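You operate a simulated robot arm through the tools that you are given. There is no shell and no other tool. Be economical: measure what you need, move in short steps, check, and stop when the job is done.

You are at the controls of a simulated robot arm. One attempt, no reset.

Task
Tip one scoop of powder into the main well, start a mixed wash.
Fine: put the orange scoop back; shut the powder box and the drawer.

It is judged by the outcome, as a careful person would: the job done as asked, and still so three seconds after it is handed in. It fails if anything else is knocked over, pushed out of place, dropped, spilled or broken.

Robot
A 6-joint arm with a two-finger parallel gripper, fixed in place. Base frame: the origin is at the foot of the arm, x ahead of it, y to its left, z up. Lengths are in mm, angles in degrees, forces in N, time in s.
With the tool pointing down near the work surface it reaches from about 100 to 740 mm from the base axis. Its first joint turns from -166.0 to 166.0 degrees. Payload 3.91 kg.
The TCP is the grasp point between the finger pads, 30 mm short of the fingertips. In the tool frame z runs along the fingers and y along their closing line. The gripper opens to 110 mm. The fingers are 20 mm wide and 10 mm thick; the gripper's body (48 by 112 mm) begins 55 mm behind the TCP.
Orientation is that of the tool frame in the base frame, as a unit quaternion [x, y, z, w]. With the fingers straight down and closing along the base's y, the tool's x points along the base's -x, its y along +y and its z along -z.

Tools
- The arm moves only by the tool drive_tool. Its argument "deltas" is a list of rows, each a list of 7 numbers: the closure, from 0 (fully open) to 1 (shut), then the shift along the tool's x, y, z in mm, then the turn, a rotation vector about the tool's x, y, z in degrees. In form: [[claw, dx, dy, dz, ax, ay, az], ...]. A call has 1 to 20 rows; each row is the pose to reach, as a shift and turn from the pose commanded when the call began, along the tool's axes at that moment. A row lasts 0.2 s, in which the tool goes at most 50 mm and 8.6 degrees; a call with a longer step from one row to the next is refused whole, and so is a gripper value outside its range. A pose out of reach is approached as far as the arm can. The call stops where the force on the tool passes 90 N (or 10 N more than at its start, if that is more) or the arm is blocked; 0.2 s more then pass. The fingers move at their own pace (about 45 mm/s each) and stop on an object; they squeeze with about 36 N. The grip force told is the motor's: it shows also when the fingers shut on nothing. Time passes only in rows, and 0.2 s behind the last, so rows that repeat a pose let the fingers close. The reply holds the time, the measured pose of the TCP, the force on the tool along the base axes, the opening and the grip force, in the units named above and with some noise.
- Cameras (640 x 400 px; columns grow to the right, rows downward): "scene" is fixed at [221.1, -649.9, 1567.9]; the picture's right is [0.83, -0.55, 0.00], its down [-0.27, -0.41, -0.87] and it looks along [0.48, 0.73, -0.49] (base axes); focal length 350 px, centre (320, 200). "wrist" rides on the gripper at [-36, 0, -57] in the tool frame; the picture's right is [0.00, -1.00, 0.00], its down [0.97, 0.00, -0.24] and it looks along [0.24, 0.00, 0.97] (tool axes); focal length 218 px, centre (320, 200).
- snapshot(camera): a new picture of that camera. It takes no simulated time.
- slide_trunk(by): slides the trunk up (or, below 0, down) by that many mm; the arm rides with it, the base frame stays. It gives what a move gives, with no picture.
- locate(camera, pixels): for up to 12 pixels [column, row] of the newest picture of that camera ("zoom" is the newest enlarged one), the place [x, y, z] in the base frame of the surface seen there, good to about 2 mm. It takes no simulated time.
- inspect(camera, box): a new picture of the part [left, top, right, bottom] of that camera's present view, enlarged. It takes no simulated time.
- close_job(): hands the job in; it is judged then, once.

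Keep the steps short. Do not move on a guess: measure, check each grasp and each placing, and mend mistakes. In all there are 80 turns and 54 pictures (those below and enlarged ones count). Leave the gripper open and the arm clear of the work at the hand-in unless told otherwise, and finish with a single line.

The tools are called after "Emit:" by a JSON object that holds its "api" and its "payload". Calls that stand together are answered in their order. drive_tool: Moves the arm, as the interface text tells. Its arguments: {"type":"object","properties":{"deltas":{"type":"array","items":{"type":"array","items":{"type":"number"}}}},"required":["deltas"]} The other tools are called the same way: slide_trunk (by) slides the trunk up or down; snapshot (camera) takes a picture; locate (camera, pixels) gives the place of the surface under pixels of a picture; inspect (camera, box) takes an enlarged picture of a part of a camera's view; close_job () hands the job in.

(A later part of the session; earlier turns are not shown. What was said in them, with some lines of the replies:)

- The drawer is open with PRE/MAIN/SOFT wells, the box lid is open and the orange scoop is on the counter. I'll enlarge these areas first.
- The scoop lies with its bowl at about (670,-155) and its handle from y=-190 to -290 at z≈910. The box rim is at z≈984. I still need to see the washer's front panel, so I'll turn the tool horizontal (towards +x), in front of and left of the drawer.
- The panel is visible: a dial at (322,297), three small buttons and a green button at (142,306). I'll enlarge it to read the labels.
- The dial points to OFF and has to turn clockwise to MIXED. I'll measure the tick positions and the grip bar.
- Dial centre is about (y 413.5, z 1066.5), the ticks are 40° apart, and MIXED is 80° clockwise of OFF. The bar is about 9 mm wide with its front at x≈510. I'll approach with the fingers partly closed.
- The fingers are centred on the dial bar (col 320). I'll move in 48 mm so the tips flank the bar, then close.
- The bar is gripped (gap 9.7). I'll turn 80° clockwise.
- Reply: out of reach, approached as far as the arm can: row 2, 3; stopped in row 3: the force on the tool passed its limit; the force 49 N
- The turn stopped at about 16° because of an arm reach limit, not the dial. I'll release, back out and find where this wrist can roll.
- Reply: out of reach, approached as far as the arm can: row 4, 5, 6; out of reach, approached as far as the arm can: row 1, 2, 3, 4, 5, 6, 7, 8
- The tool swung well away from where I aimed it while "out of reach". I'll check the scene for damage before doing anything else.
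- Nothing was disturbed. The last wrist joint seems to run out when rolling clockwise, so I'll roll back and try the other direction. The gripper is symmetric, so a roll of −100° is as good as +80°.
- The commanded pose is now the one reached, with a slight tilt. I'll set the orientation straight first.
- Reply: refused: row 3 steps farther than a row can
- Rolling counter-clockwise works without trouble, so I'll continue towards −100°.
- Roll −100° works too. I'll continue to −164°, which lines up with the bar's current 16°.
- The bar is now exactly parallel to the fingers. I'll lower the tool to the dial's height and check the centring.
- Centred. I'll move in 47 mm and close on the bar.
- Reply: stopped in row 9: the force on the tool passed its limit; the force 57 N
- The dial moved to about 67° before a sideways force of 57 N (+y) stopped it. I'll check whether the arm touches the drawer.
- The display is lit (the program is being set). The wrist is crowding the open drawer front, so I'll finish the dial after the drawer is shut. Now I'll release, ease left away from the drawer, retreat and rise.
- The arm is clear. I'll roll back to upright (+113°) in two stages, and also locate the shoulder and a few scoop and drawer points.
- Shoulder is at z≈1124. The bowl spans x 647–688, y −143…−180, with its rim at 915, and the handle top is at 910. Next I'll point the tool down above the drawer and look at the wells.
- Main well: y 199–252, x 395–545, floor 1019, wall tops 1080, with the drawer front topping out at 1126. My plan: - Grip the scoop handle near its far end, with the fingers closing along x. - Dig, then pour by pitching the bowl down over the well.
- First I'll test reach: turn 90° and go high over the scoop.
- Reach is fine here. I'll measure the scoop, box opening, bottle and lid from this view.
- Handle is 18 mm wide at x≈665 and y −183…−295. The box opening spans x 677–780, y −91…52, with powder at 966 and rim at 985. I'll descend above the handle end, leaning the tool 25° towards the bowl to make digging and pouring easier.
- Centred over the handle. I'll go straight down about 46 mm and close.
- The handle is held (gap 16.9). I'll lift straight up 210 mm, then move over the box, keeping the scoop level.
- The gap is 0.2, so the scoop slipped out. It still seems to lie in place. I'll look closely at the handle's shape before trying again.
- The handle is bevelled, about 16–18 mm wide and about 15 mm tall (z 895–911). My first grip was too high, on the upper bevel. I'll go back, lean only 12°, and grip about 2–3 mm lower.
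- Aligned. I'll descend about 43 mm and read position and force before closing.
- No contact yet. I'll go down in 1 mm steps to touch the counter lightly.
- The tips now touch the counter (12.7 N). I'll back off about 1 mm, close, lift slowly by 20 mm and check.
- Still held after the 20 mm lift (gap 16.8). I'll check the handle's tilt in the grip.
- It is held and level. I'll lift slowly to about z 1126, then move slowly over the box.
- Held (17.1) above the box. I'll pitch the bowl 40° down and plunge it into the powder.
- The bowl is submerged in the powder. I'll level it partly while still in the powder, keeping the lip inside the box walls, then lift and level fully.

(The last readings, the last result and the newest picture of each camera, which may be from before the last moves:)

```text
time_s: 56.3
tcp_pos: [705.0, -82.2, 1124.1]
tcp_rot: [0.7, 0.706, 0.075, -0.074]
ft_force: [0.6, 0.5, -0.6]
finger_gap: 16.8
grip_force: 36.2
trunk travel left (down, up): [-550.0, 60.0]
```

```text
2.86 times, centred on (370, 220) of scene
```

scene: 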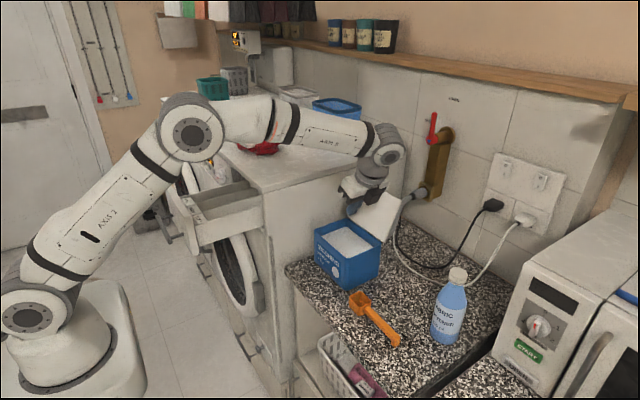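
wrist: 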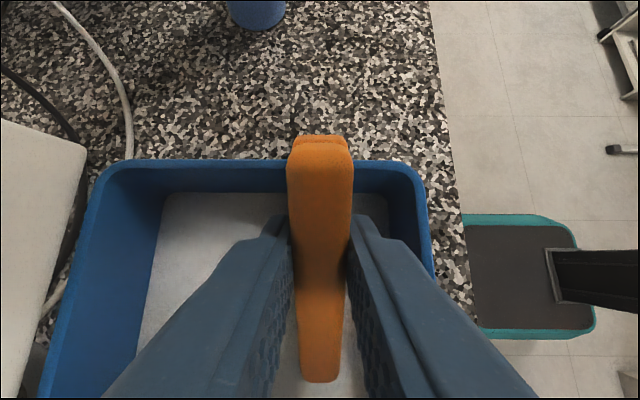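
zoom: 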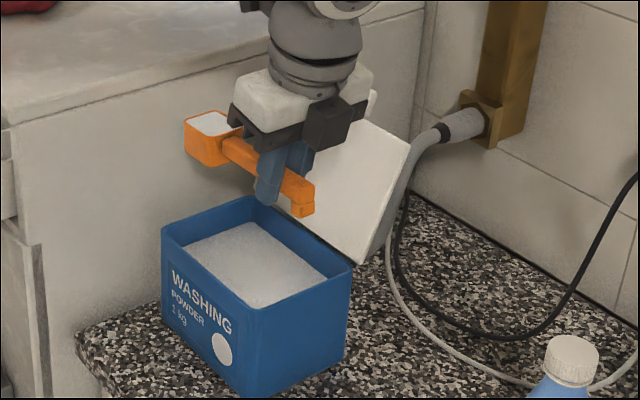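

The bowl is full and level. For the pour I'll turn the scoop so the bowl points towards −x, along the well. Pitching then ends with the tool facing +x, which is reachable. First I'll raise it, then carry it slowly, level, with a 90° turn about the vertical.

Emit:
{"api": "drive_tool", "payload": {"deltas": [[1, 3, 0, -14, 0, 0, 0], [1, 8, 0, -36, 0, 0, 0], [1, 13, 0, -60, 0, 0, 0], [1, 17, 0, -80, 0, 0, 0], [1, 18.9, 0, -89, 0, 0, 0], [1, 35, -6, -85.6, 0.9, 0, -4.2], [1, 57, -15, -80.9, 2.3, 0, -11], [1, 82, -24, -75.5, 3.9, 0, -18.5], [1, 107, -34, -70.2, 5.5, 0, -26], [1, 133, -44, -64.7, 7.1, 0, -33.5], [1, 159, -54, -59.2, 8.8, 0, -41.3], [1, 185, -64, -53.6, 10.4, 0, -49], [1, 211, -74, -48.1, 12, 0, -56.7], [1, 237, -84, -42.6, 13.6, 0, -64], [1, 263, -94, -37, 15.2, 0, -71.5], [1, 287, -104, -31.9, 16.7, 0, -78.8], [1, 306, -111, -27.9, 18, 0, -84.7], [1, 318.9, -116, -25.1, 18.7, 0, -88]]}}

Emit:
{"api": "snapshot", "payload": {"camera": "scene"}}

```text
time_s: 60.1
tcp_pos: [589.8, 224.4, 1215.3]
tcp_rot: [-0.003, 0.995, 0.0, -0.104]
ft_force: [-0.2, 0.0, -0.9]
finger_gap: 16.9
grip_force: 36.3
trunk travel left (down, up): [-550.0, 60.0]
```

```text
20 pictures are left
```

scene: 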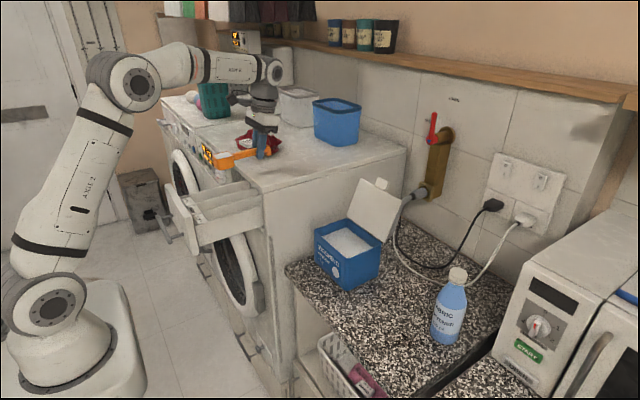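

I'll check the bowl and locate its lip over the main well.

Emit:
{"api": "inspect", "payload": {"camera": "scene", "box": [180, 110, 300, 240]}}

Emit:
{"api": "locate", "payload": {"camera": "scene", "pixels": [[222, 155], [216, 158], [224, 163], [229, 155], [240, 154], [300, 165], [225, 158]]}}

```text
3.08 times, centred on (240, 175) of scene
```

zoom: 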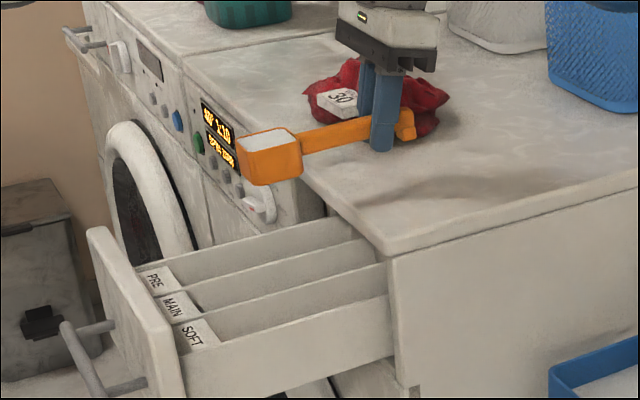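

```text
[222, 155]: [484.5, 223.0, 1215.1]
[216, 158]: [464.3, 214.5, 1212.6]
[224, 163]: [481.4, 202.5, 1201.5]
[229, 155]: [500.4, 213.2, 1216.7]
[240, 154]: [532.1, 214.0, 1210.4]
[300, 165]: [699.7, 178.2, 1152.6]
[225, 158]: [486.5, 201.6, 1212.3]
```

The bowl (lip x≈467, y≈223) is over the main well. The machine top is at z≈1152 and the fingertips are above it. I'll pitch while moving so the lip stays above the well centre. First part to 45°.

Emit:
{"api": "drive_tool", "payload": {"deltas": [[1, 0.8, 1, 1.2, 0, -7.5, 0], [1, 3.5, 1, 2.8, 0, -15, 0], [1, 8.7, 1, 4.9, 0, -22.5, 0], [1, 14.8, 1, 7.2, 0, -30, 0], [1, 22.3, 1, 10.4, 0, -37.5, 0], [1, 31.8, 1, 13.9, 0, -45, 0], [1, 43.3, 1, 17.4, 0, -52.5, 0], [1, 55.1, 1, 19.9, 0, -60, 0], [1, 68.8, 1, 22.8, 0, -67.5, 0], [1, 83.4, 1, 25.9, 0, -75, 0], [1, 98.1, 1, 29, 0, -82.5, 0], [1, 113.7, 1, 32.4, 0, -90, 0], [1, 129.2, 1, 36.7, 0, -97.5, 0], [1, 143.4, 1, 41.8, 0, -105, 0], [1, 152.6, 1, 46.8, 0, -110, 0], [1, 161.7, 1, 51.8, 0, -115, 0], [1, 161.7, 1, 51.8, 0, -115, 0], [1, 161.7, 1, 51.8, 0, -115, 0], [1, 161.7, 1, 51.8, 0, -115, 0]]}}

Emit:
{"api": "inspect", "payload": {"camera": "scene", "box": [160, 100, 300, 250]}}

```text
time_s: 64.1
tcp_pos: [429.7, 239.1, 1199.8]
tcp_rot: [-0.001, 0.622, 0.002, 0.783]
ft_force: [-0.2, -0.2, -0.9]
finger_gap: 16.8
grip_force: 35.7
out of reach, approached as far as the arm can: row 14, 15, 16, 17, 18, 19
trunk travel left (down, up): [-550.0, 60.0]
```

```text
2.67 times, centred on (230, 175) of scene
```

zoom: 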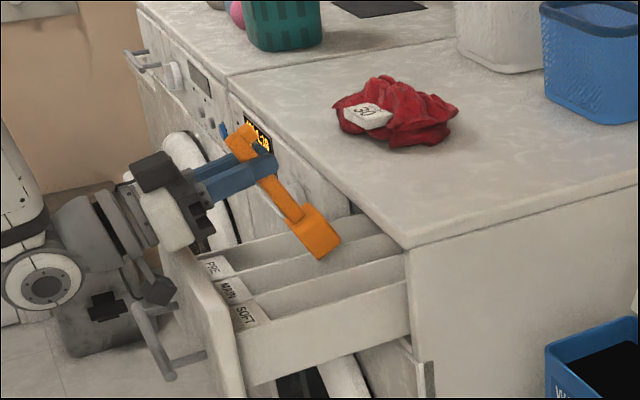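

The tip-out reached about 115°, with a small y drift at the reach limit. I'll raise and level the scoop again, then look at the well and the bowl.

Emit:
{"api": "drive_tool", "payload": {"deltas": [[1, -26, 0, 6, 0, 0, 0], [1, -52, -4, 12, 0, 0, 0], [1, -78, -8, 18, 0, 0, 0], [1, -75, -12, 30, 0, 8, 0], [1, -72, -14, 42, 0, 16, 0], [1, -70, -14, 53, 0, 24, 0], [1, -68, -14, 64, 0, 32, 0], [1, -65, -14, 75, 0, 40, 0], [1, -63, -14, 86, 0, 48, 0], [1, -60, -14, 97, 0, 56, 0], [1, -58, -14, 108, 0, 64, 0], [1, -55, -14, 119, 0, 72, 0], [1, -53, -14, 130, 0, 80, 0], [1, -50, -14, 140, 0, 88, 0], [1, -48, -14, 148, 0, 96, 0], [1, -46, -14, 156, 0, 104, 0], [1, -44, -14, 162, 0, 111, 0], [1, -44, -14, 164, 0, 115, 0]]}}

Emit:
{"api": "snapshot", "payload": {"camera": "wrist"}}

Emit:
{"api": "snapshot", "payload": {"camera": "scene"}}

```text
time_s: 67.9
tcp_pos: [580.3, 227.5, 1280.5]
tcp_rot: [-0.003, 0.994, 0.0, -0.105]
ft_force: [-0.1, 1.1, -1.0]
finger_gap: 16.8
grip_force: 36.1
trunk travel left (down, up): [-550.0, 60.0]
```

```text
17 pictures are left
```

wrist: 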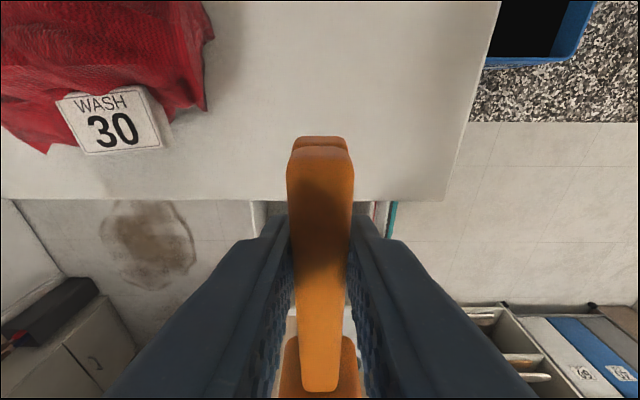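

```text
16 pictures are left
```

scene: 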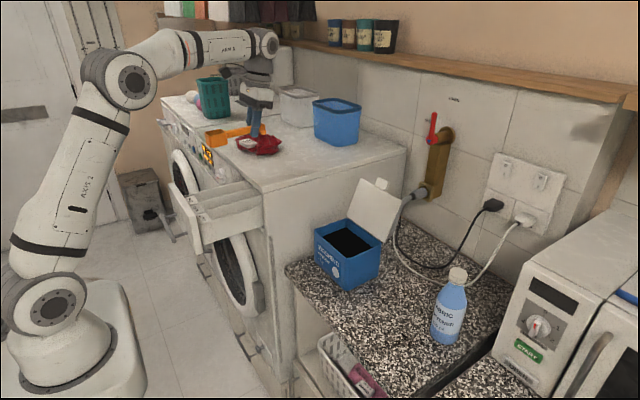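

The scoop is level. I'll carry it back with the reverse turn to above its original spot.

Emit:
{"api": "drive_tool", "payload": {"deltas": [[1, -4.6, -27, -1, -1, 0, 4.9], [1, -9.2, -54, -2, -2.1, 0, 9.8], [1, -13.8, -81.5, -2.9, -3.1, 0, 14.7], [1, -18.5, -108.7, -3.9, -4.2, 0, 19.6], [1, -23.1, -135.8, -4.9, -5.2, 0, 24.4], [1, -27.7, -163, -5.9, -6.2, 0, 29.3], [1, -32.3, -190, -6.9, -7.3, 0, 34.2], [1, -37, -217, -7.9, -8.3, 0, 39.1], [1, -45.3, -244.5, 8.8, -9.4, 0, 44], [1, -53.7, -271.7, 25.4, -10.4, 0, 48.9], [1, -62, -298.8, 42, -11.4, 0, 53.8], [1, -70.4, -326, 58.6, -12.5, 0, 58.7], [1, -78.8, -353, 75.2, -13.5, 0, 63.6], [1, -87.1, -380, 91.9, -14.5, 0, 68.4], [1, -95.4, -407.5, 108.5, -15.6, 0, 73.3], [1, -103.9, -434.7, 125.1, -16.6, 0, 78.2], [1, -112.2, -462, 141.7, -17.7, 0, 83.1], [1, -120.6, -489, 158.3, -18.7, 0, 88]]}}

```text
time_s: 71.7
tcp_pos: [671.8, -266.3, 1100.3]
tcp_rot: [0.701, 0.705, 0.075, -0.074]
ft_force: [-0.1, -0.1, -0.8]
finger_gap: 17.1
grip_force: 36.5
trunk travel left (down, up): [-550.0, 60.0]
```

I'll lower it to just above the counter (z≈918).

Emit:
{"api": "drive_tool", "payload": {"deltas": [[1, -3, -3, 28, 0, 0, 0], [1, -8.5, -6.5, 58, 0, 0, 0], [1, -14.4, -6.5, 88, 0, 0, 0], [1, -20.2, -6.5, 116, 0, 0, 0], [1, -26, -6.5, 142, 0, 0, 0], [1, -30, -6.5, 162, 0, 0, 0], [1, -34.9, -6.5, 178.6, 0, 0, 0], [1, -34.9, -6.5, 178.6, 0, 0, 0]]}}

Emit:
{"api": "inspect", "payload": {"camera": "scene", "box": [330, 240, 450, 360]}}

```text
time_s: 73.5
tcp_pos: [664.3, -259.1, 917.3]
tcp_rot: [0.701, 0.705, 0.075, -0.073]
ft_force: [-1.2, -0.8, -1.3]
finger_gap: 17.0
grip_force: 36.9
trunk travel left (down, up): [-550.0, 60.0]
```

```text
3.33 times, centred on (390, 300) of scene
```

zoom: 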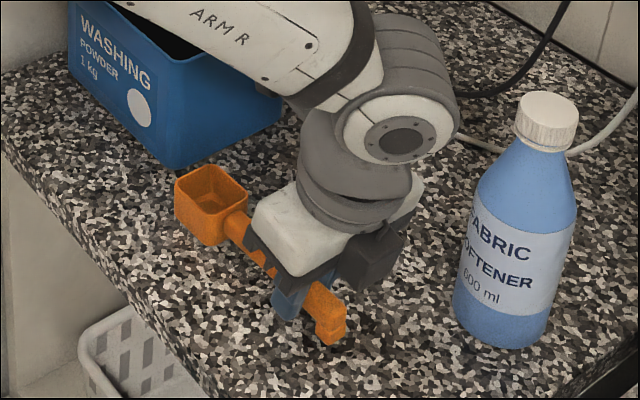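

The bowl is empty. I'll lower the last ~4.5 mm slowly.

Emit:
{"api": "drive_tool", "payload": {"deltas": [[1, -0.3, 0, 1.5, 0, 0, 0], [1, -0.6, 0, 3, 0, 0, 0], [1, -0.9, 0, 4.4, 0, 0, 0], [1, -0.9, 0, 4.4, 0, 0, 0]]}}

```text
time_s: 74.5
tcp_pos: [660.6, -258.2, 913.7]
tcp_rot: [0.701, 0.705, 0.074, -0.073]
ft_force: [2.6, -2.4, 9.4]
finger_gap: 17.0
grip_force: 36.6
trunk travel left (down, up): [-550.0, 60.0]
```

Contact (9 N), so the scoop is on the counter. I'll open and rise straight up.

Emit:
{"api": "drive_tool", "payload": {"deltas": [[0.5, -0.7, 0, 3.6, 0, 0, 0], [0.5, -0.7, 0, 3.6, 0, 0, 0], [0.5, -0.7, 0, 3.6, 0, 0, 0], [0.5, 2, 0, -10, 0, 0, 0], [0.5, 8, 0, -38, 0, 0, 0], [0.5, 17, 0, -80, 0, 0, 0], [0.5, 26, 0, -122, 0, 0, 0], [0.5, 36, 0, -166, 0, 0, 0]]}}

Emit:
{"api": "snapshot", "payload": {"camera": "wrist"}}

```text
time_s: 76.3
tcp_pos: [662.0, -258.5, 1083.0]
tcp_rot: [0.701, 0.705, 0.074, -0.073]
ft_force: [-0.8, 0.6, 0.6]
finger_gap: 55.2
grip_force: 0.1
trunk travel left (down, up): [-550.0, 60.0]
```

```text
14 pictures are left
```

wrist: 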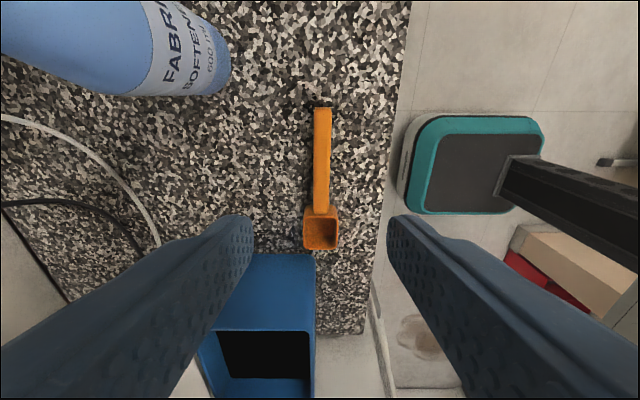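

The scoop is back on its spot with the bowl by the box. Next is the lid, which leans back with its tab on top. I'll swing to a pose pointing 45° down and forward above the box, fingers closed, and zoom in on the lid.

Emit:
{"api": "drive_tool", "payload": {"deltas": [[1, 19, 2.7, -9, -1.9, -3.2, -6.4], [1, 38, 5.4, -18, -3.8, -6.4, -12.8], [1, 58, 8, -26, -5.7, -9.5, -19.1], [1, 77, 11, -35, -7.5, -12.7, -25.5], [1, 96, 13.5, -44, -9.4, -15.9, -31.9], [1, 115, 16, -53, -11.3, -19.1, -38.3], [1, 135, 19, -62, -13.2, -22.3, -44.7], [1, 154, 21.7, -71, -15.1, -25.4, -51], [1, 173, 24.4, -79, -17, -28.6, -57.4], [1, 193, 27, -88, -18.9, -31.8, -63.8], [1, 212, 30, -97, -20.7, -35, -70.2], [1, 231, 32.6, -106, -22.6, -38.1, -76.5], [1, 250, 35.3, -115, -24.5, -41.3, -82.9], [1, 269.6, 38, -123.6, -26.4, -44.5, -89.3]]}}

Emit:
{"api": "inspect", "payload": {"camera": "scene", "box": [300, 140, 430, 300]}}

Emit:
{"api": "locate", "payload": {"camera": "scene", "pixels": [[383, 181], [378, 186], [385, 191], [365, 183], [395, 206], [375, 210], [352, 218], [375, 240], [372, 190], [390, 200]]}}

```text
time_s: 79.3
tcp_pos: [697.3, -18.8, 1262.3]
tcp_rot: [-0.004, 0.923, 0.001, 0.384]
ft_force: [0.9, 0.7, -0.3]
finger_gap: 0.0
grip_force: 36.1
trunk travel left (down, up): [-550.0, 60.0]
```

```text
2.50 times, centred on (365, 220) of scene
```

zoom: 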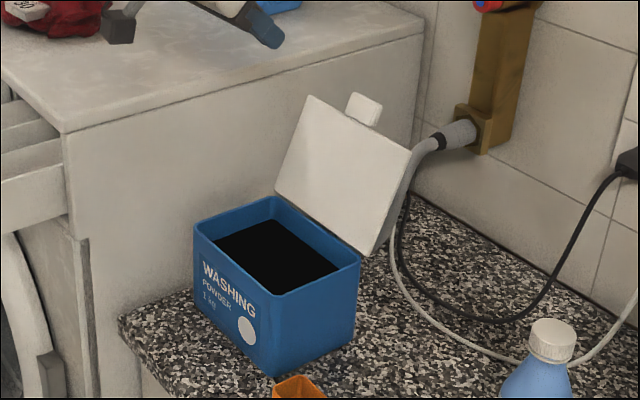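

```text
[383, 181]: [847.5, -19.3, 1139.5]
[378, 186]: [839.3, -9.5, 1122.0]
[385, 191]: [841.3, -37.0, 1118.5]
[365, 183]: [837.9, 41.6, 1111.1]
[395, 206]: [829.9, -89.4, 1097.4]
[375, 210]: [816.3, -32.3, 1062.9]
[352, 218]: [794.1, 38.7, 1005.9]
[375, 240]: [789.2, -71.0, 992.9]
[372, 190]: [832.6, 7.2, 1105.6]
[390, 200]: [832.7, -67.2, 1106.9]
```

Lid hinge is about (785, z 985), with the tab at y −37…−8 reaching (848,1140). I'll pinch the tab by its sides, since the pinch axis is parallel to the hinge, and swing it over. Approach to a standoff first.

Emit:
{"api": "drive_tool", "payload": {"deltas": [[0.5, -13.9, -3.5, 30, 0, 0, 0], [0.5, -13.9, -3.5, 70, 0, 0, 0], [0.5, -13.9, -3.5, 105, 0, 0, 0], [0.5, -13.9, -3.5, 125, 0, 0, 0], [0.5, -13.9, -3.5, 125, 0, 0, 0]]}}

Emit:
{"api": "snapshot", "payload": {"camera": "wrist"}}

```text
time_s: 80.5
tcp_pos: [795.6, -23.0, 1180.5]
tcp_rot: [-0.003, 0.924, 0.001, 0.383]
ft_force: [-0.7, 0.1, -0.4]
finger_gap: 55.0
grip_force: 0.0
trunk travel left (down, up): [-550.0, 60.0]
```

```text
12 pictures are left
```

wrist: 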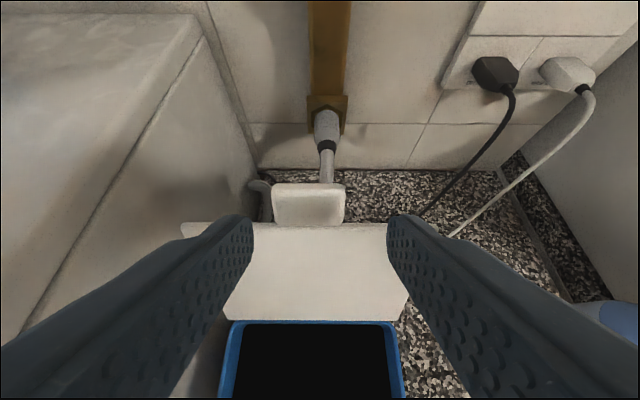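

Emit:
{"api": "locate", "payload": {"camera": "wrist", "pixels": [[275, 205], [342, 205], [308, 187], [308, 219], [308, 232], [225, 232], [327, 160], [327, 120]]}}

```text
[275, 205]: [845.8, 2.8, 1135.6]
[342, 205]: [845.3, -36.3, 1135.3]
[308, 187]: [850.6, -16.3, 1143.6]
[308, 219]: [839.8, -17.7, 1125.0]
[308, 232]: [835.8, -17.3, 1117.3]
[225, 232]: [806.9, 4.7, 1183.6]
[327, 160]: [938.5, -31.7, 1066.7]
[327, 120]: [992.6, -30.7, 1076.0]
```

The tab is 40 mm wide (y +3…−37, centre −17). I'll advance with the fingers at 66 mm and pinch it.

Emit:
{"api": "drive_tool", "payload": {"deltas": [[0.4, -5.6, 6, 0, 0, 0, 0], [0.4, -5.6, 6, 20, 0, 0, 0], [0.4, -5.6, 6, 40, 0, 0, 0], [0.4, -5.6, 6, 50, 0, 0, 0], [1, -5.6, 6, 50, 0, 0, 0], [1, -5.6, 6, 50, 0, 0, 0], [1, -5.6, 6, 50, 0, 0, 0]]}}

```text
time_s: 82.1
tcp_pos: [833.8, -14.6, 1148.1]
tcp_rot: [-0.003, 0.924, 0.002, 0.383]
ft_force: [-0.8, 5.0, 1.1]
finger_gap: 43.3
grip_force: 36.4
trunk travel left (down, up): [-550.0, 60.0]
```

The tab is pinched (43 mm). I'll swing it along the arc about the hinge, starting with the first part past vertical.

Emit:
{"api": "drive_tool", "payload": {"deltas": [[1, 5, 0, -10, 0, 0, 0], [1, 10, 0, -20.5, 0, 0, 0], [1, 23, 0, -39.2, 0, 0, 0], [1, 38.2, 0, -56.1, 0, 0, 0], [1, 55.9, 0, -70.7, 0, 0, 0], [1, 75.4, 0, -82.6, 0, 0, 0], [1, 96.4, 0, -91.7, 0, 0, 0]]}}

Emit:
{"api": "snapshot", "payload": {"camera": "scene"}}

```text
time_s: 83.7
tcp_pos: [700.3, -18.5, 1154.9]
tcp_rot: [-0.003, 0.921, 0.001, 0.39]
ft_force: [-0.9, -3.3, 30.8]
finger_gap: 43.7
grip_force: 36.1
trunk travel left (down, up): [-550.0, 60.0]
```

```text
11 pictures are left
```

scene: 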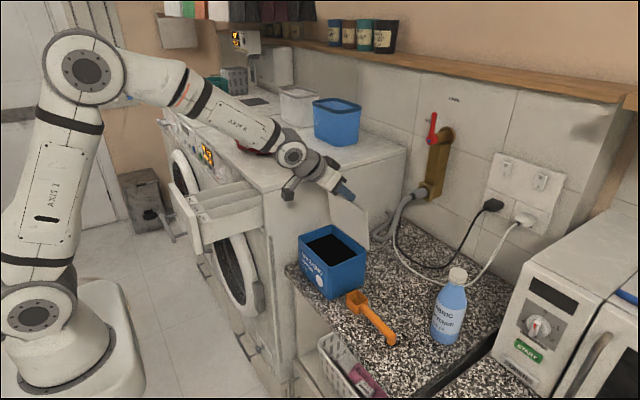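

The box slid towards the front edge: the pinch didn't pivot, so it dragged the box. I'll stop and measure how far.

Emit:
{"api": "inspect", "payload": {"camera": "scene", "box": [270, 160, 420, 310]}}

Emit:
{"api": "locate", "payload": {"camera": "scene", "pixels": [[299, 240], [331, 271], [366, 251], [332, 297], [367, 206], [340, 195], [365, 245], [335, 285], [359, 294]]}}

```text
2.67 times, centred on (345, 235) of scene
```

zoom: 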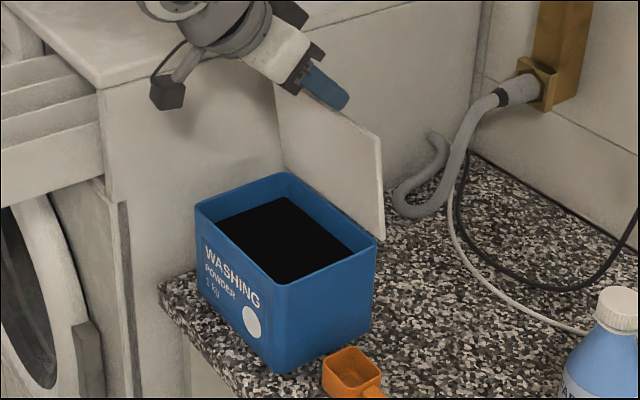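

```text
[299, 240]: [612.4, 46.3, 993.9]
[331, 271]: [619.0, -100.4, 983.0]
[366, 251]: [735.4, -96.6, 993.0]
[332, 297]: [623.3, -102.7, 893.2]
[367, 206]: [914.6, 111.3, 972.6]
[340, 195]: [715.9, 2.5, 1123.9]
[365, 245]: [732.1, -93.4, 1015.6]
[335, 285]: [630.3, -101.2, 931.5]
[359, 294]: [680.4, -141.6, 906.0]
```

The box moved about 49 mm in −x with its y unchanged, and the scoop was not touched. The lid is now about 8° past vertical. I'll release the tab so the lid can drop shut by itself, back off, and then push the box back from its front face.

Emit:
{"api": "drive_tool", "payload": {"deltas": [[0.3, 0, 0, 0, 0, 0, 0], [0.3, 0, 0, 0, 0, 0, 0], [0.3, -4, 0, -4, 0, 0, 0], [0.3, -10, 0, -30, 0, 0, 0], [0.3, -10, 0, -70, 0, 0, 0], [0.3, -10, 0, -100, 0, 0, 0], [0.3, -10, 0, -100, 0, 0, 0]]}}

Emit:
{"api": "snapshot", "payload": {"camera": "wrist"}}

```text
time_s: 85.3
tcp_pos: [637.8, -15.6, 1224.5]
tcp_rot: [-0.003, 0.924, 0.001, 0.383]
ft_force: [-0.7, 0.1, 0.8]
finger_gap: 76.8
grip_force: 0.0
trunk travel left (down, up): [-550.0, 60.0]
```

```text
9 pictures are left
```

wrist: 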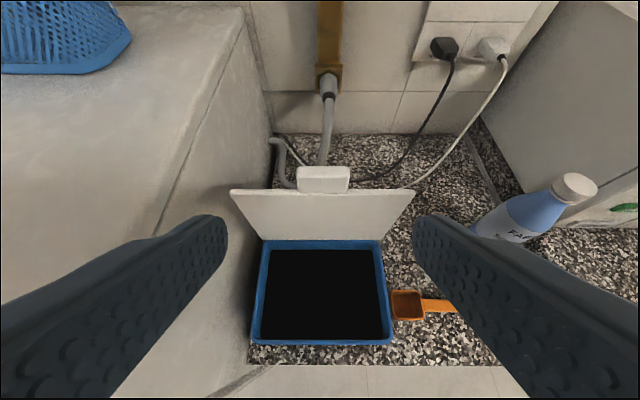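

Emit:
{"api": "locate", "payload": {"camera": "wrist", "pixels": [[323, 170], [323, 186], [323, 195], [323, 225], [258, 335], [388, 337], [323, 338], [265, 245], [380, 245]]}}

```text
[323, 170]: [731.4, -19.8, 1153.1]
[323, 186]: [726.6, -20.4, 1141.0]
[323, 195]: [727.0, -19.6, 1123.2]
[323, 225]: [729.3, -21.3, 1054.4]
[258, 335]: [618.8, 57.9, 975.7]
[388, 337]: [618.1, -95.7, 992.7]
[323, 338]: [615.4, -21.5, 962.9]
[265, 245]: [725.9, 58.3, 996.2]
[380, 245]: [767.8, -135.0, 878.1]
```

The lid stays put at vertical. I'll push the box back about 49 mm in +x with closed fingers low on its front face, slowly, then back off and measure.

Emit:
{"api": "drive_tool", "payload": {"deltas": [[1, 33, -2, 2, 0, 0, 0], [1, 67, -4, 4, 0, 0, 0], [1, 101, -4, 5.5, 0, 0, 0], [1, 134.3, -4, 7.1, 0, 0, 0], [1, 160, -4, 40, 0, 0, 0], [1, 185, -4, 72, 0, 0, 0], [1, 212, -4, 105, 0, 0, 0], [1, 238, -4, 137, 0, 0, 0], [1, 254.2, -4, 155.2, 0, 0, 0], [1, 247.1, -4, 162.3, 0, 0, 0], [1, 240, -4, 169.3, 0, 0, 0], [1, 233, -4, 176.4, 0, 0, 0], [1, 225.9, -4, 183.5, 0, 0, 0], [1, 220.2, -4, 189.1, 0, 0, 0], [1, 214.6, -4, 194.8, 0, 0, 0], [1, 209.6, -4, 199.7, 0, 0, 0], [1, 206.1, -4, 203.3, 0, 0, 0], [1, 206.1, -4, 203.3, 0, 0, 0]]}}

Emit:
{"api": "snapshot", "payload": {"camera": "scene"}}

```text
time_s: 89.1
tcp_pos: [633.7, -56.7, 933.6]
tcp_rot: [-0.014, 0.923, 0.008, 0.385]
ft_force: [-6.9, -2.8, 6.1]
finger_gap: 0.0
grip_force: 36.1
out of reach, approached as far as the arm can: row 4, 6, 7, 8, 9, 10, 11, 12, 13, 14, 15, 16, 17, 18
trunk travel left (down, up): [-550.0, 60.0]
```

```text
8 pictures are left
```

scene: 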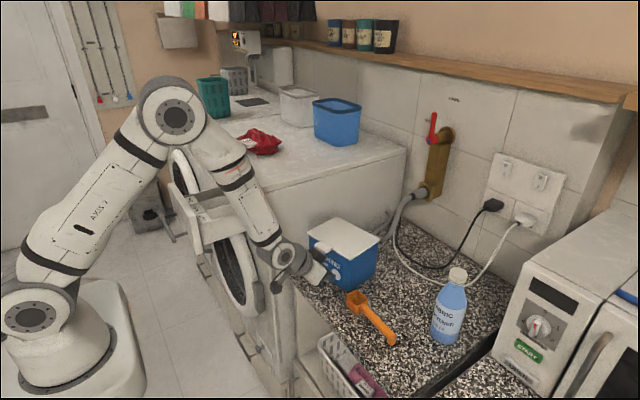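

The lid has shut. I'll measure the box now. Its original corners were: front-left rim (666.5,52), front-right (667,−98).

Emit:
{"api": "inspect", "payload": {"camera": "scene", "box": [290, 190, 410, 350]}}

Emit:
{"api": "locate", "payload": {"camera": "scene", "pixels": [[310, 234], [347, 258], [376, 243], [335, 221], [350, 284], [360, 270], [375, 262], [349, 298], [362, 292]]}}

```text
2.50 times, centred on (350, 270) of scene
```

zoom: 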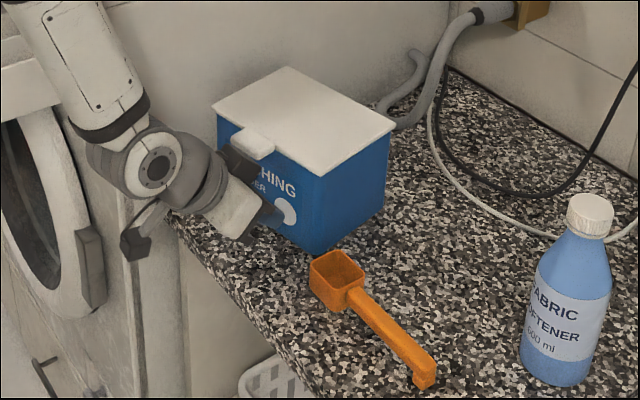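

```text
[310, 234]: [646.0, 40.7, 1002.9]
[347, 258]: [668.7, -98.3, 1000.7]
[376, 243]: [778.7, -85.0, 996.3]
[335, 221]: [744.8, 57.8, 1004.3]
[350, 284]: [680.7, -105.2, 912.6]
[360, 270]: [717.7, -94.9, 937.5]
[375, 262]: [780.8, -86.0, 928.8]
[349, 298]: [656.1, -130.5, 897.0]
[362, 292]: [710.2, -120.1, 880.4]
```

The box is back but yawed about 7°: the front-left corner is at x≈650 and should be 666. I'll nudge the front face at its left part. First I'll back off upwards, then lower the trunk 150 mm for better reach down here.

Emit:
{"api": "drive_tool", "payload": {"deltas": [[1, 10.6, 0, -10.6, 0, 0, 0], [1, -7, 0, -49.5, 0, 0, 0], [1, -31.8, 10, -81, 0, 0, 0], [1, -60, 35, -109.6, 0, 0, 0], [1, -88, 60, -138, 0, 0, 0], [1, -110, 82, -159, 0, 0, 0], [1, -110, 82, -159, 0, 0, 0]]}}

Emit:
{"api": "slide_trunk", "payload": {"by": -150}}

```text
time_s: 90.7
tcp_pos: [593.5, -8.6, 1118.3]
tcp_rot: [-0.002, 0.923, 0.0, 0.384]
ft_force: [0.7, -0.1, -1.0]
finger_gap: 0.3
grip_force: 36.0
out of reach, approached as far as the arm can: row 1, 2, 5, 6
trunk travel left (down, up): [-550.0, 60.0]
```

```text
time_s: 92.5
tcp_pos: [593.7, -8.7, 968.5]
tcp_rot: [-0.003, 0.924, 0.002, 0.383]
ft_force: [0.7, 0.3, 0.4]
finger_gap: 0.1
grip_force: 35.9
trunk travel left (down, up): [-400.0, 210.0]
```

Emit:
{"api": "drive_tool", "payload": {"deltas": [[1, 23.3, 20, 23.3, 0, 0, 0], [1, 23.3, 38, 23.3, 0, 0, 0], [1, 9.2, 38, 37.5, 0, 0, 0], [1, 2.1, 38, 44.5, 0, 0, 0], [1, -2.1, 38, 48.8, 0, 0, 0], [1, -4.9, 38, 51.6, 0, 0, 0], [1, -7.4, 38, 54.1, 0, 0, 0], [1, -7.4, 38, 54.1, 0, 0, 0]]}}

Emit:
{"api": "inspect", "payload": {"camera": "scene", "box": [290, 190, 410, 350]}}

Emit:
{"api": "locate", "payload": {"camera": "zoom", "pixels": [[318, 175], [392, 130], [288, 70], [220, 105], [310, 235], [383, 190], [220, 125], [245, 185]]}}

```text
time_s: 94.3
tcp_pos: [635.8, -5.4, 931.8]
tcp_rot: [-0.005, 0.924, 0.006, 0.383]
ft_force: [-4.1, -0.4, -1.3]
finger_gap: 0.0
grip_force: 35.5
out of reach, approached as far as the arm can: row 1, 2, 3, 4, 5, 6, 7, 8
trunk travel left (down, up): [-400.0, 210.0]
```

```text
2.50 times, centred on (350, 270) of scene
```

zoom: 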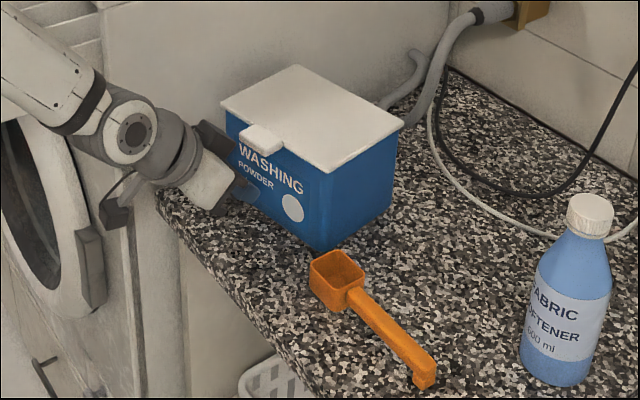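

```text
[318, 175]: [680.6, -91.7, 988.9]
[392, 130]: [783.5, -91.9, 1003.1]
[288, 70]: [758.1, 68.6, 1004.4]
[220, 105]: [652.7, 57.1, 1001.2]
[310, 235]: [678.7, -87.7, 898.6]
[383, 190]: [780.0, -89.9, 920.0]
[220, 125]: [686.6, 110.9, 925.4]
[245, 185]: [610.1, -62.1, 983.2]
```

The box looks almost square again. I'll check with cleaner points just inside the lid edges and on the front face.

Emit:
{"api": "locate", "payload": {"camera": "zoom", "pixels": [[329, 169], [225, 104], [399, 124], [294, 68], [290, 215], [315, 235], [232, 140], [325, 215], [390, 160], [330, 240], [300, 144], [262, 124]]}}

```text
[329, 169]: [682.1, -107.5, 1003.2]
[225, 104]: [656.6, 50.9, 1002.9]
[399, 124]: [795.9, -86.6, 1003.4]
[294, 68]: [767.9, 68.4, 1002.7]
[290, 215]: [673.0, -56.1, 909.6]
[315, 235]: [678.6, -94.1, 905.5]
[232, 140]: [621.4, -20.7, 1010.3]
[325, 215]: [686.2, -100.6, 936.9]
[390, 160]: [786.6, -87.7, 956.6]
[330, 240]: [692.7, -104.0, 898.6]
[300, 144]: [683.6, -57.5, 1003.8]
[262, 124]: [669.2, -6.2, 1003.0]
```

The box centre is right (726,−19), but it is still yawed about 9°. The 45° pose is near-singular and won't follow in y. I'll back off, point the tool straight down, and move to y≈35 to nudge the left front.

Emit:
{"api": "drive_tool", "payload": {"deltas": [[1, 10.6, 0, -24.7, 0, 0, 0], [1, -14.1, 0, -56.6, 0, 0, 0], [1, -38.9, 0, -81.3, 0, 0, 0], [1, -38.9, 0, -81.3, 0, 8, 0], [1, -38.9, 0, -81.3, 0, 16, 0], [1, -38.9, 0, -81.3, 0, 24, 0], [1, -38.9, 0, -81.3, 0, 32, 0], [1, -38.9, 0, -81.3, 0, 40, 0], [1, -38.9, 15, -81.3, 0, 45, 0], [1, -38.9, 40, -81.3, 0, 45, 0], [1, -38.9, 40, -81.3, 0, 45, 0]]}}

```text
time_s: 96.7
tcp_pos: [605.3, 32.6, 1017.8]
tcp_rot: [-0.003, 1.0, 0.0, 0.001]
ft_force: [-0.9, 0.5, 0.1]
finger_gap: 0.0
grip_force: 36.1
out of reach, approached as far as the arm can: row 2, 3, 4
trunk travel left (down, up): [-400.0, 210.0]
```

Reachable in this pose. I'll lower to z≈964 and push gently to contact x≈671, then back off and rise.

Emit:
{"api": "drive_tool", "payload": {"deltas": [[1, 0, 0, 30, 0, 0, 0], [1, 0, 2, 54, 0, 0, 0], [1, -25, 2, 54, 0, 0, 0], [1, -38, 2, 54, 0, 0, 0], [1, -45, 2, 54, 0, 0, 0], [1, -51, 2, 54, 0, 0, 0], [1, -56, 2, 54, 0, 0, 0], [1, -56, 2, 54, 0, 0, 0], [1, -30, 2, 54, 0, 0, 0], [1, 0, 2, 30, 0, 0, 0], [1, 0, 2, -10, 0, 0, 0], [1, 0, 0, -50, 0, 0, 0]]}}

Emit:
{"api": "snapshot", "payload": {"camera": "scene"}}

Emit:
{"api": "locate", "payload": {"camera": "scene", "pixels": [[312, 232], [347, 257], [378, 240], [336, 217], [180, 215], [190, 205], [175, 195], [196, 228], [165, 225], [240, 240]]}}

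```text
time_s: 99.3
tcp_pos: [604.6, 33.8, 1063.1]
tcp_rot: [-0.003, 1.0, 0.001, 0.001]
ft_force: [-0.6, 0.0, 0.1]
finger_gap: 0.2
grip_force: 36.4
trunk travel left (down, up): [-400.0, 210.0]
```

```text
5 pictures are left
```

scene: 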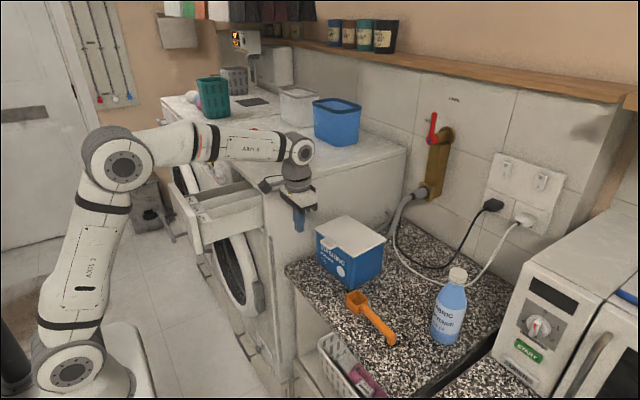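

```text
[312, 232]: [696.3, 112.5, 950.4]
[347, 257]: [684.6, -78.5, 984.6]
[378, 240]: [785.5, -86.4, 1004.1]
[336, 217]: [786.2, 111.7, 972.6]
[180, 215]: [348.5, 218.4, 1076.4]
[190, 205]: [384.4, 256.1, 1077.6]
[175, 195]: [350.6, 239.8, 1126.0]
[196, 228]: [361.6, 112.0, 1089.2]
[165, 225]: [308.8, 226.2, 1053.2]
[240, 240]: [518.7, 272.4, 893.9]
```

The box is square again and the lid is shut. The drawer front is at x≈348, top 1126, with its handle at x≈309, z≈1053. I'll put the trunk back up and move in front of the drawer with the tool pointing down.

Emit:
{"api": "slide_trunk", "payload": {"by": 150}}

Emit:
{"api": "drive_tool", "payload": {"deltas": [[1, 10, 0, -30, 0, 0, 0], [1, 45, 10, -40, 0, 0, 0], [1, 82, 30, -40, 0, 0, 0], [1, 120, 52, -40, 0, 0, 0], [1, 158, 76, -40, 0, 0, 0], [1, 196, 102, -40, 0, 0, 0], [1, 234, 130, -40, 0, 0, 0], [1, 270, 158, -40, 0, 0, 0], [1, 297, 180, -40, 0, 0, 0], [1, 297, 180, 0, 0, 0, 0], [1, 297, 180, 40, 0, 0, 0]]}}

```text
time_s: 101.0
tcp_pos: [604.2, 33.5, 1212.9]
tcp_rot: [-0.004, 1.0, 0.0, 0.001]
ft_force: [-0.1, -0.1, 0.8]
finger_gap: 0.1
grip_force: 36.0
trunk travel left (down, up): [-550.0, 60.0]
```

```text
time_s: 103.4
tcp_pos: [307.4, 210.4, 1174.8]
tcp_rot: [-0.004, 1.0, 0.0, 0.002]
ft_force: [-0.4, -0.8, -0.1]
finger_gap: 0.0
grip_force: 36.7
trunk travel left (down, up): [-550.0, 60.0]
```

In position. I'll lower so the tips are above the handle and against the panel, then push the drawer in.

Emit:
{"api": "drive_tool", "payload": {"deltas": [[1, 0, 3, 30, 0, 0, 0], [1, 0, 3, 55, 0, 0, 0], [1, -20, 3, 55, 0, 0, 0], [1, -32, 3, 55, 0, 0, 0], [1, -48, 3, 55, 0, 0, 0], [1, -66, 3, 55, 0, 0, 0], [1, -84, 3, 55, 0, 0, 0], [1, -102, 3, 55, 0, 0, 0], [1, -120, 3, 55, 0, 0, 0], [1, -138, 3, 55, 0, 0, 0], [1, -154, 3, 55, 0, 0, 0], [1, -168, 3, 55, 0, 0, 0], [1, -178, 3, 55, 0, 0, 0], [1, -186, 3, 55, 0, 0, 0], [1, -192, 3, 55, 0, 0, 0], [1, -198, 3, 55, 0, 0, 0], [1, -204, 3, 55, 0, 0, 0]]}}

Emit:
{"api": "inspect", "payload": {"camera": "scene", "box": [140, 100, 300, 260]}}

Emit:
{"api": "locate", "payload": {"camera": "zoom", "pixels": [[300, 270], [270, 290], [340, 255], [250, 240], [430, 300], [400, 230]]}}

```text
time_s: 107.0
tcp_pos: [510.1, 216.5, 1117.2]
tcp_rot: [-0.004, 1.0, 0.001, 0.001]
ft_force: [0.1, -1.0, -0.6]
finger_gap: 0.1
grip_force: 36.3
trunk travel left (down, up): [-550.0, 60.0]
```

```text
2.50 times, centred on (220, 180) of scene
```

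zoom: 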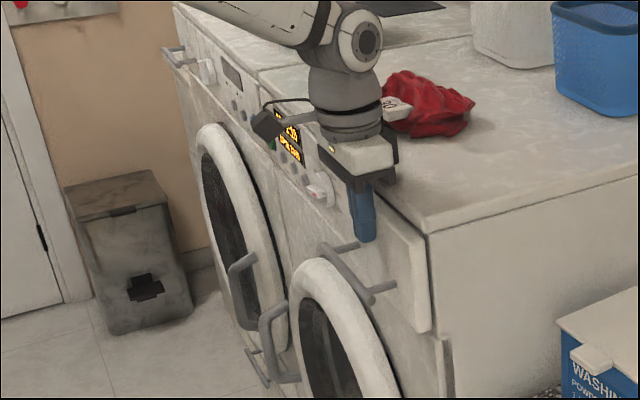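

```text
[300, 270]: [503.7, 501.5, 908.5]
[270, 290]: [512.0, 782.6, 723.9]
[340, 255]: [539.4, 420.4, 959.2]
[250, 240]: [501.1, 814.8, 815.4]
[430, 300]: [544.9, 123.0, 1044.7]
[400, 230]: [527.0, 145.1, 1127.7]
```

The drawer is almost shut, with no resistance yet. I'll keep pushing in small steps until it seats.

Emit:
{"api": "drive_tool", "payload": {"deltas": [[1, -3, 0, 0, 0, 0, 0], [1, -6, 0, 0, 0, 0, 0], [1, -9, 0, 0, 0, 0, 0], [1, -12, 0, 0, 0, 0, 0], [1, -14, 0, 0, 0, 0, 0], [1, -14, 0, 0, 0, 0, 0]]}}

```text
time_s: 108.4
tcp_pos: [523.9, 217.1, 1118.8]
tcp_rot: [-0.004, 1.0, 0.0, 0.001]
ft_force: [0.2, 0.3, -0.4]
finger_gap: 0.0
grip_force: 35.6
trunk travel left (down, up): [-550.0, 60.0]
```

Emit:
{"api": "drive_tool", "payload": {"deltas": [[1, -1.5, 0, 0, 0, 0, 0], [1, -3, 0, 0, 0, 0, 0], [1, -4.5, 0, 0, 0, 0, 0], [1, -6, 0, 0, 0, 0, 0], [1, -6, 0, 0, 0, 0, 0]]}}

Emit:
{"api": "locate", "payload": {"camera": "scene", "pixels": [[240, 193], [244, 200], [238, 205], [233, 175]]}}

```text
time_s: 109.6
tcp_pos: [524.8, 216.1, 1117.4]
tcp_rot: [-0.003, 1.0, -0.002, -0.001]
ft_force: [-31.7, 0.8, -14.6]
finger_gap: 0.0
grip_force: 36.3
trunk travel left (down, up): [-550.0, 60.0]
```

```text
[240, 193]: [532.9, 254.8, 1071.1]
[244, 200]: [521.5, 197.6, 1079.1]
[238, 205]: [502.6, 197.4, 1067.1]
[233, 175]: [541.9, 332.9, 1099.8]
```

The drawer is seated (32 N, face flush at x≈535). I'll retreat, rise, and return to the forward-facing pose near the dial.

Emit:
{"api": "drive_tool", "payload": {"deltas": [[0.6, 20, 0, 0, 0, 0, 0], [0.6, 60, 0, -10, 0, 0, 0], [0.6, 95, 10, -40, 0, 0, 0], [0.6, 120, 30, -75, 0, -4, 0], [0.6, 135, 50, -105, 0, -10, 0], [0.6, 139, 75, -122, 0, -18, 0], [0.6, 139, 95, -122, 0, -26, 0], [0.6, 139, 112, -122, 0, -34, 0], [0.6, 139, 130, -122, 0, -42, 0], [0.6, 139, 147, -122, 0, -50, 0], [0.6, 139, 165, -122, 0, -58, 0], [0.6, 139, 182, -122, 0, -66, 0], [0.6, 139, 200, -122, 0, -74, 0], [0.6, 139, 212, -122, 0, -82, 0], [0.6, 139, 218, -122, 0, -90, 0]]}}

```text
time_s: 112.8
tcp_pos: [388.8, 435.0, 1239.5]
tcp_rot: [-0.002, 0.706, 0.002, 0.708]
ft_force: [-0.2, 0.3, -0.3]
finger_gap: 44.0
grip_force: 0.0
trunk travel left (down, up): [-550.0, 60.0]
```

Emit:
{"api": "inspect", "payload": {"camera": "wrist", "box": [240, 240, 500, 400]}}

Emit:
{"api": "locate", "payload": {"camera": "zoom", "pixels": [[450, 150], [480, 250], [560, 200], [250, 260], [330, 300]]}}

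```text
2.46 times, centred on (370, 320) of wrist
```

zoom: 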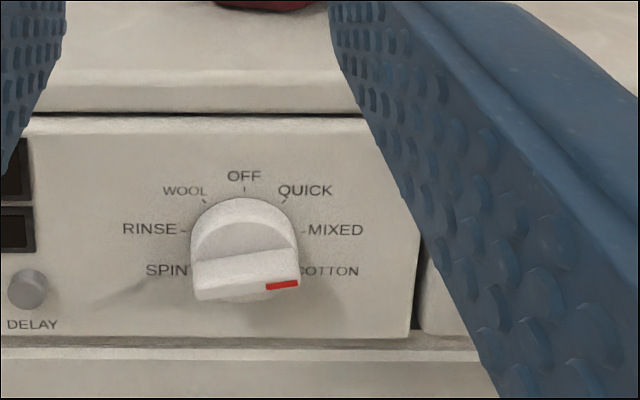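

```text
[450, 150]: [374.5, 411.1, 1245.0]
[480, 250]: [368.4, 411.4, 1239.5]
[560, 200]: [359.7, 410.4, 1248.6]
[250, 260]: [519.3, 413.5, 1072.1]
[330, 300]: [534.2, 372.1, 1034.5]
```

The drawer front is flush. The bar now points right and slightly up, close to MIXED. I'll measure its exact angle.

Emit:
{"api": "locate", "payload": {"camera": "zoom", "pixels": [[203, 288], [215, 287], [245, 283], [270, 286], [295, 283], [195, 268], [220, 262], [270, 256], [293, 252]]}}

```text
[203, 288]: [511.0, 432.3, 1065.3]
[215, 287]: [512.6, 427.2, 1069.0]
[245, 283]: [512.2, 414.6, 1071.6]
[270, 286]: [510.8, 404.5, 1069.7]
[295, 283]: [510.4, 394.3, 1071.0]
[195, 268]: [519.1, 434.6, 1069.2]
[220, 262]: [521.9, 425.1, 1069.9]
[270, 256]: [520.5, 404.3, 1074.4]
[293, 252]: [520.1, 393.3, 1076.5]
```

The bar is at 80°, exactly on MIXED. Now START at about (529, 666, 1050). I'll go to a standoff with the fingers closed.

Emit:
{"api": "drive_tool", "payload": {"deltas": [[1, 20, 30, 0, 0, 0, 0], [1, 45, 60, 5, 0, 0, 0], [1, 70, 92, 10, 0, 0, 0], [1, 95, 122, 20, 0, 0, 0], [1, 120, 152, 30, 0, 0, 0], [1, 145, 182, 40, 0, 0, 0], [1, 170, 212, 50, 0, 0, 0], [1, 189, 231, 60, 0, 0, 0], [1, 189, 231, 60, 0, 0, 0]]}}

Emit:
{"api": "snapshot", "payload": {"camera": "wrist"}}

Emit:
{"api": "locate", "payload": {"camera": "wrist", "pixels": [[320, 200], [320, 190], [310, 195], [330, 195], [320, 180]]}}

```text
time_s: 114.8
tcp_pos: [448.6, 666.5, 1049.3]
tcp_rot: [-0.002, 0.706, 0.001, 0.708]
ft_force: [0.3, -0.1, -0.1]
finger_gap: 0.2
grip_force: 35.9
trunk travel left (down, up): [-550.0, 60.0]
```

```text
2 pictures are left
```

wrist: 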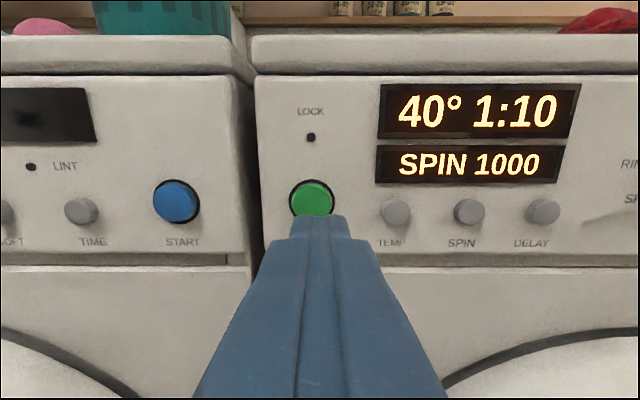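

```text
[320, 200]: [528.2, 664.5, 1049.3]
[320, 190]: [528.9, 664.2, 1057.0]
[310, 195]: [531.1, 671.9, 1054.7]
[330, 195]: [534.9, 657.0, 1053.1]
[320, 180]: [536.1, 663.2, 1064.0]
```

The display shows 40° 1:10 / SPIN 1000. The button centre is about y 671, so I'll shift +5 and press gently.

Emit:
{"api": "drive_tool", "payload": {"deltas": [[1, 0, 5, 25, 0, 0, 0], [1, 0, 5, 44, 0, 0, 0], [1, 0, 5, 49, 0, 0, 0], [1, 0, 5, 52, 0, 0, 0], [1, 0, 5, 54, 0, 0, 0], [1, 0, 5, 56, 0, 0, 0], [1, 0, 5, 57, 0, 0, 0], [1, 0, 5, 57, 0, 0, 0]]}}

```text
time_s: 116.6
tcp_pos: [503.7, 670.9, 1049.9]
tcp_rot: [-0.003, 0.706, 0.002, 0.708]
ft_force: [-7.4, -1.0, -2.5]
finger_gap: 0.0
grip_force: 36.2
trunk travel left (down, up): [-550.0, 60.0]
```

Pressed in about 5 mm at 7 N. I'll back off and look at the LOCK lamp and display.

Emit:
{"api": "drive_tool", "payload": {"deltas": [[1, 0, 0, -20, 0, 0, 0], [1, 0, 0, -50, 0, 0, 0], [0.5, -30, 0, -80, 0, 0, 0], [0, -60, 0, -100, 0, 0, 0], [0, -60, 0, -100, 0, 0, 0]]}}

Emit:
{"api": "snapshot", "payload": {"camera": "wrist"}}

```text
time_s: 117.8
tcp_pos: [405.8, 669.8, 1108.2]
tcp_rot: [-0.003, 0.707, 0.002, 0.707]
ft_force: [0.0, -0.3, -0.3]
finger_gap: 67.4
grip_force: 0.0
trunk travel left (down, up): [-550.0, 60.0]
```

```text
1 pictures are left
```

wrist: 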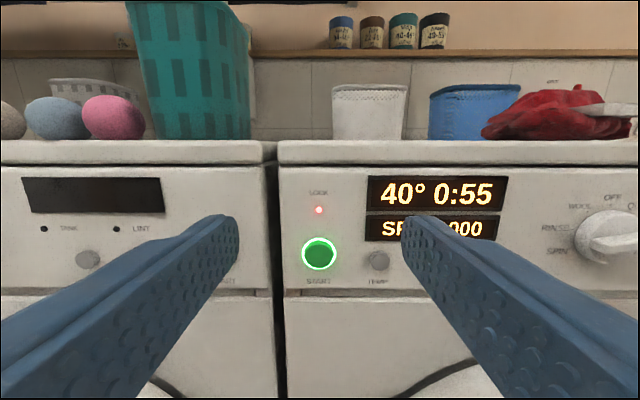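

The machine has started: the LOCK lamp is lit, START is ringed and the program is running. I'll move clear with the gripper open and check the whole panel once more.

Emit:
{"api": "drive_tool", "payload": {"deltas": [[0, -20, -30, -20, 0, 0, 0], [0, -40, -65, -40, 0, 0, 0], [0, -60, -100, -60, 0, 0, 0], [0, -80, -138, -76, 0, 0, 0], [0, -100, -176, -76, 0, 0, 0], [0, -115, -214, -76, 0, 0, 0], [0, -121, -250, -76, 0, 0, 0], [0, -121, -250, -76, 0, 0, 0]]}}

Emit:
{"api": "inspect", "payload": {"camera": "wrist", "box": [120, 235, 400, 345]}}

```text
time_s: 119.6
tcp_pos: [331.4, 418.7, 1227.9]
tcp_rot: [-0.003, 0.707, 0.003, 0.708]
ft_force: [0.9, -0.4, 0.9]
finger_gap: 110.0
grip_force: 0.0
trunk travel left (down, up): [-550.0, 60.0]
```

```text
2.29 times, centred on (260, 290) of wrist
```

zoom: 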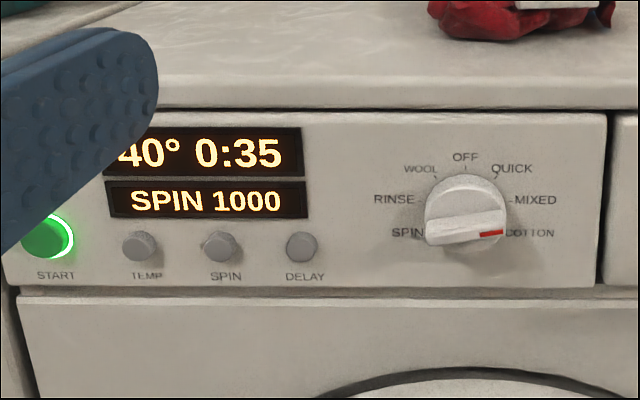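

The display is counting down (0:35), the dial is on MIXED, START is lit, and the drawer and lid are shut. The scoop is back, the gripper is open and the arm is clear, so I'll hand in.

Emit:
{"api": "close_job", "payload": {}}

```text
The job is handed in.
```

The mixed wash is running (40°, spin 1000) with one scoop tipped at the main well, though I never looked into the well to confirm it landed; the scoop is back, the box and drawer are shut, and the powder box, dragged about 49 mm while closing its lid, was pushed back to roughly its original spot.
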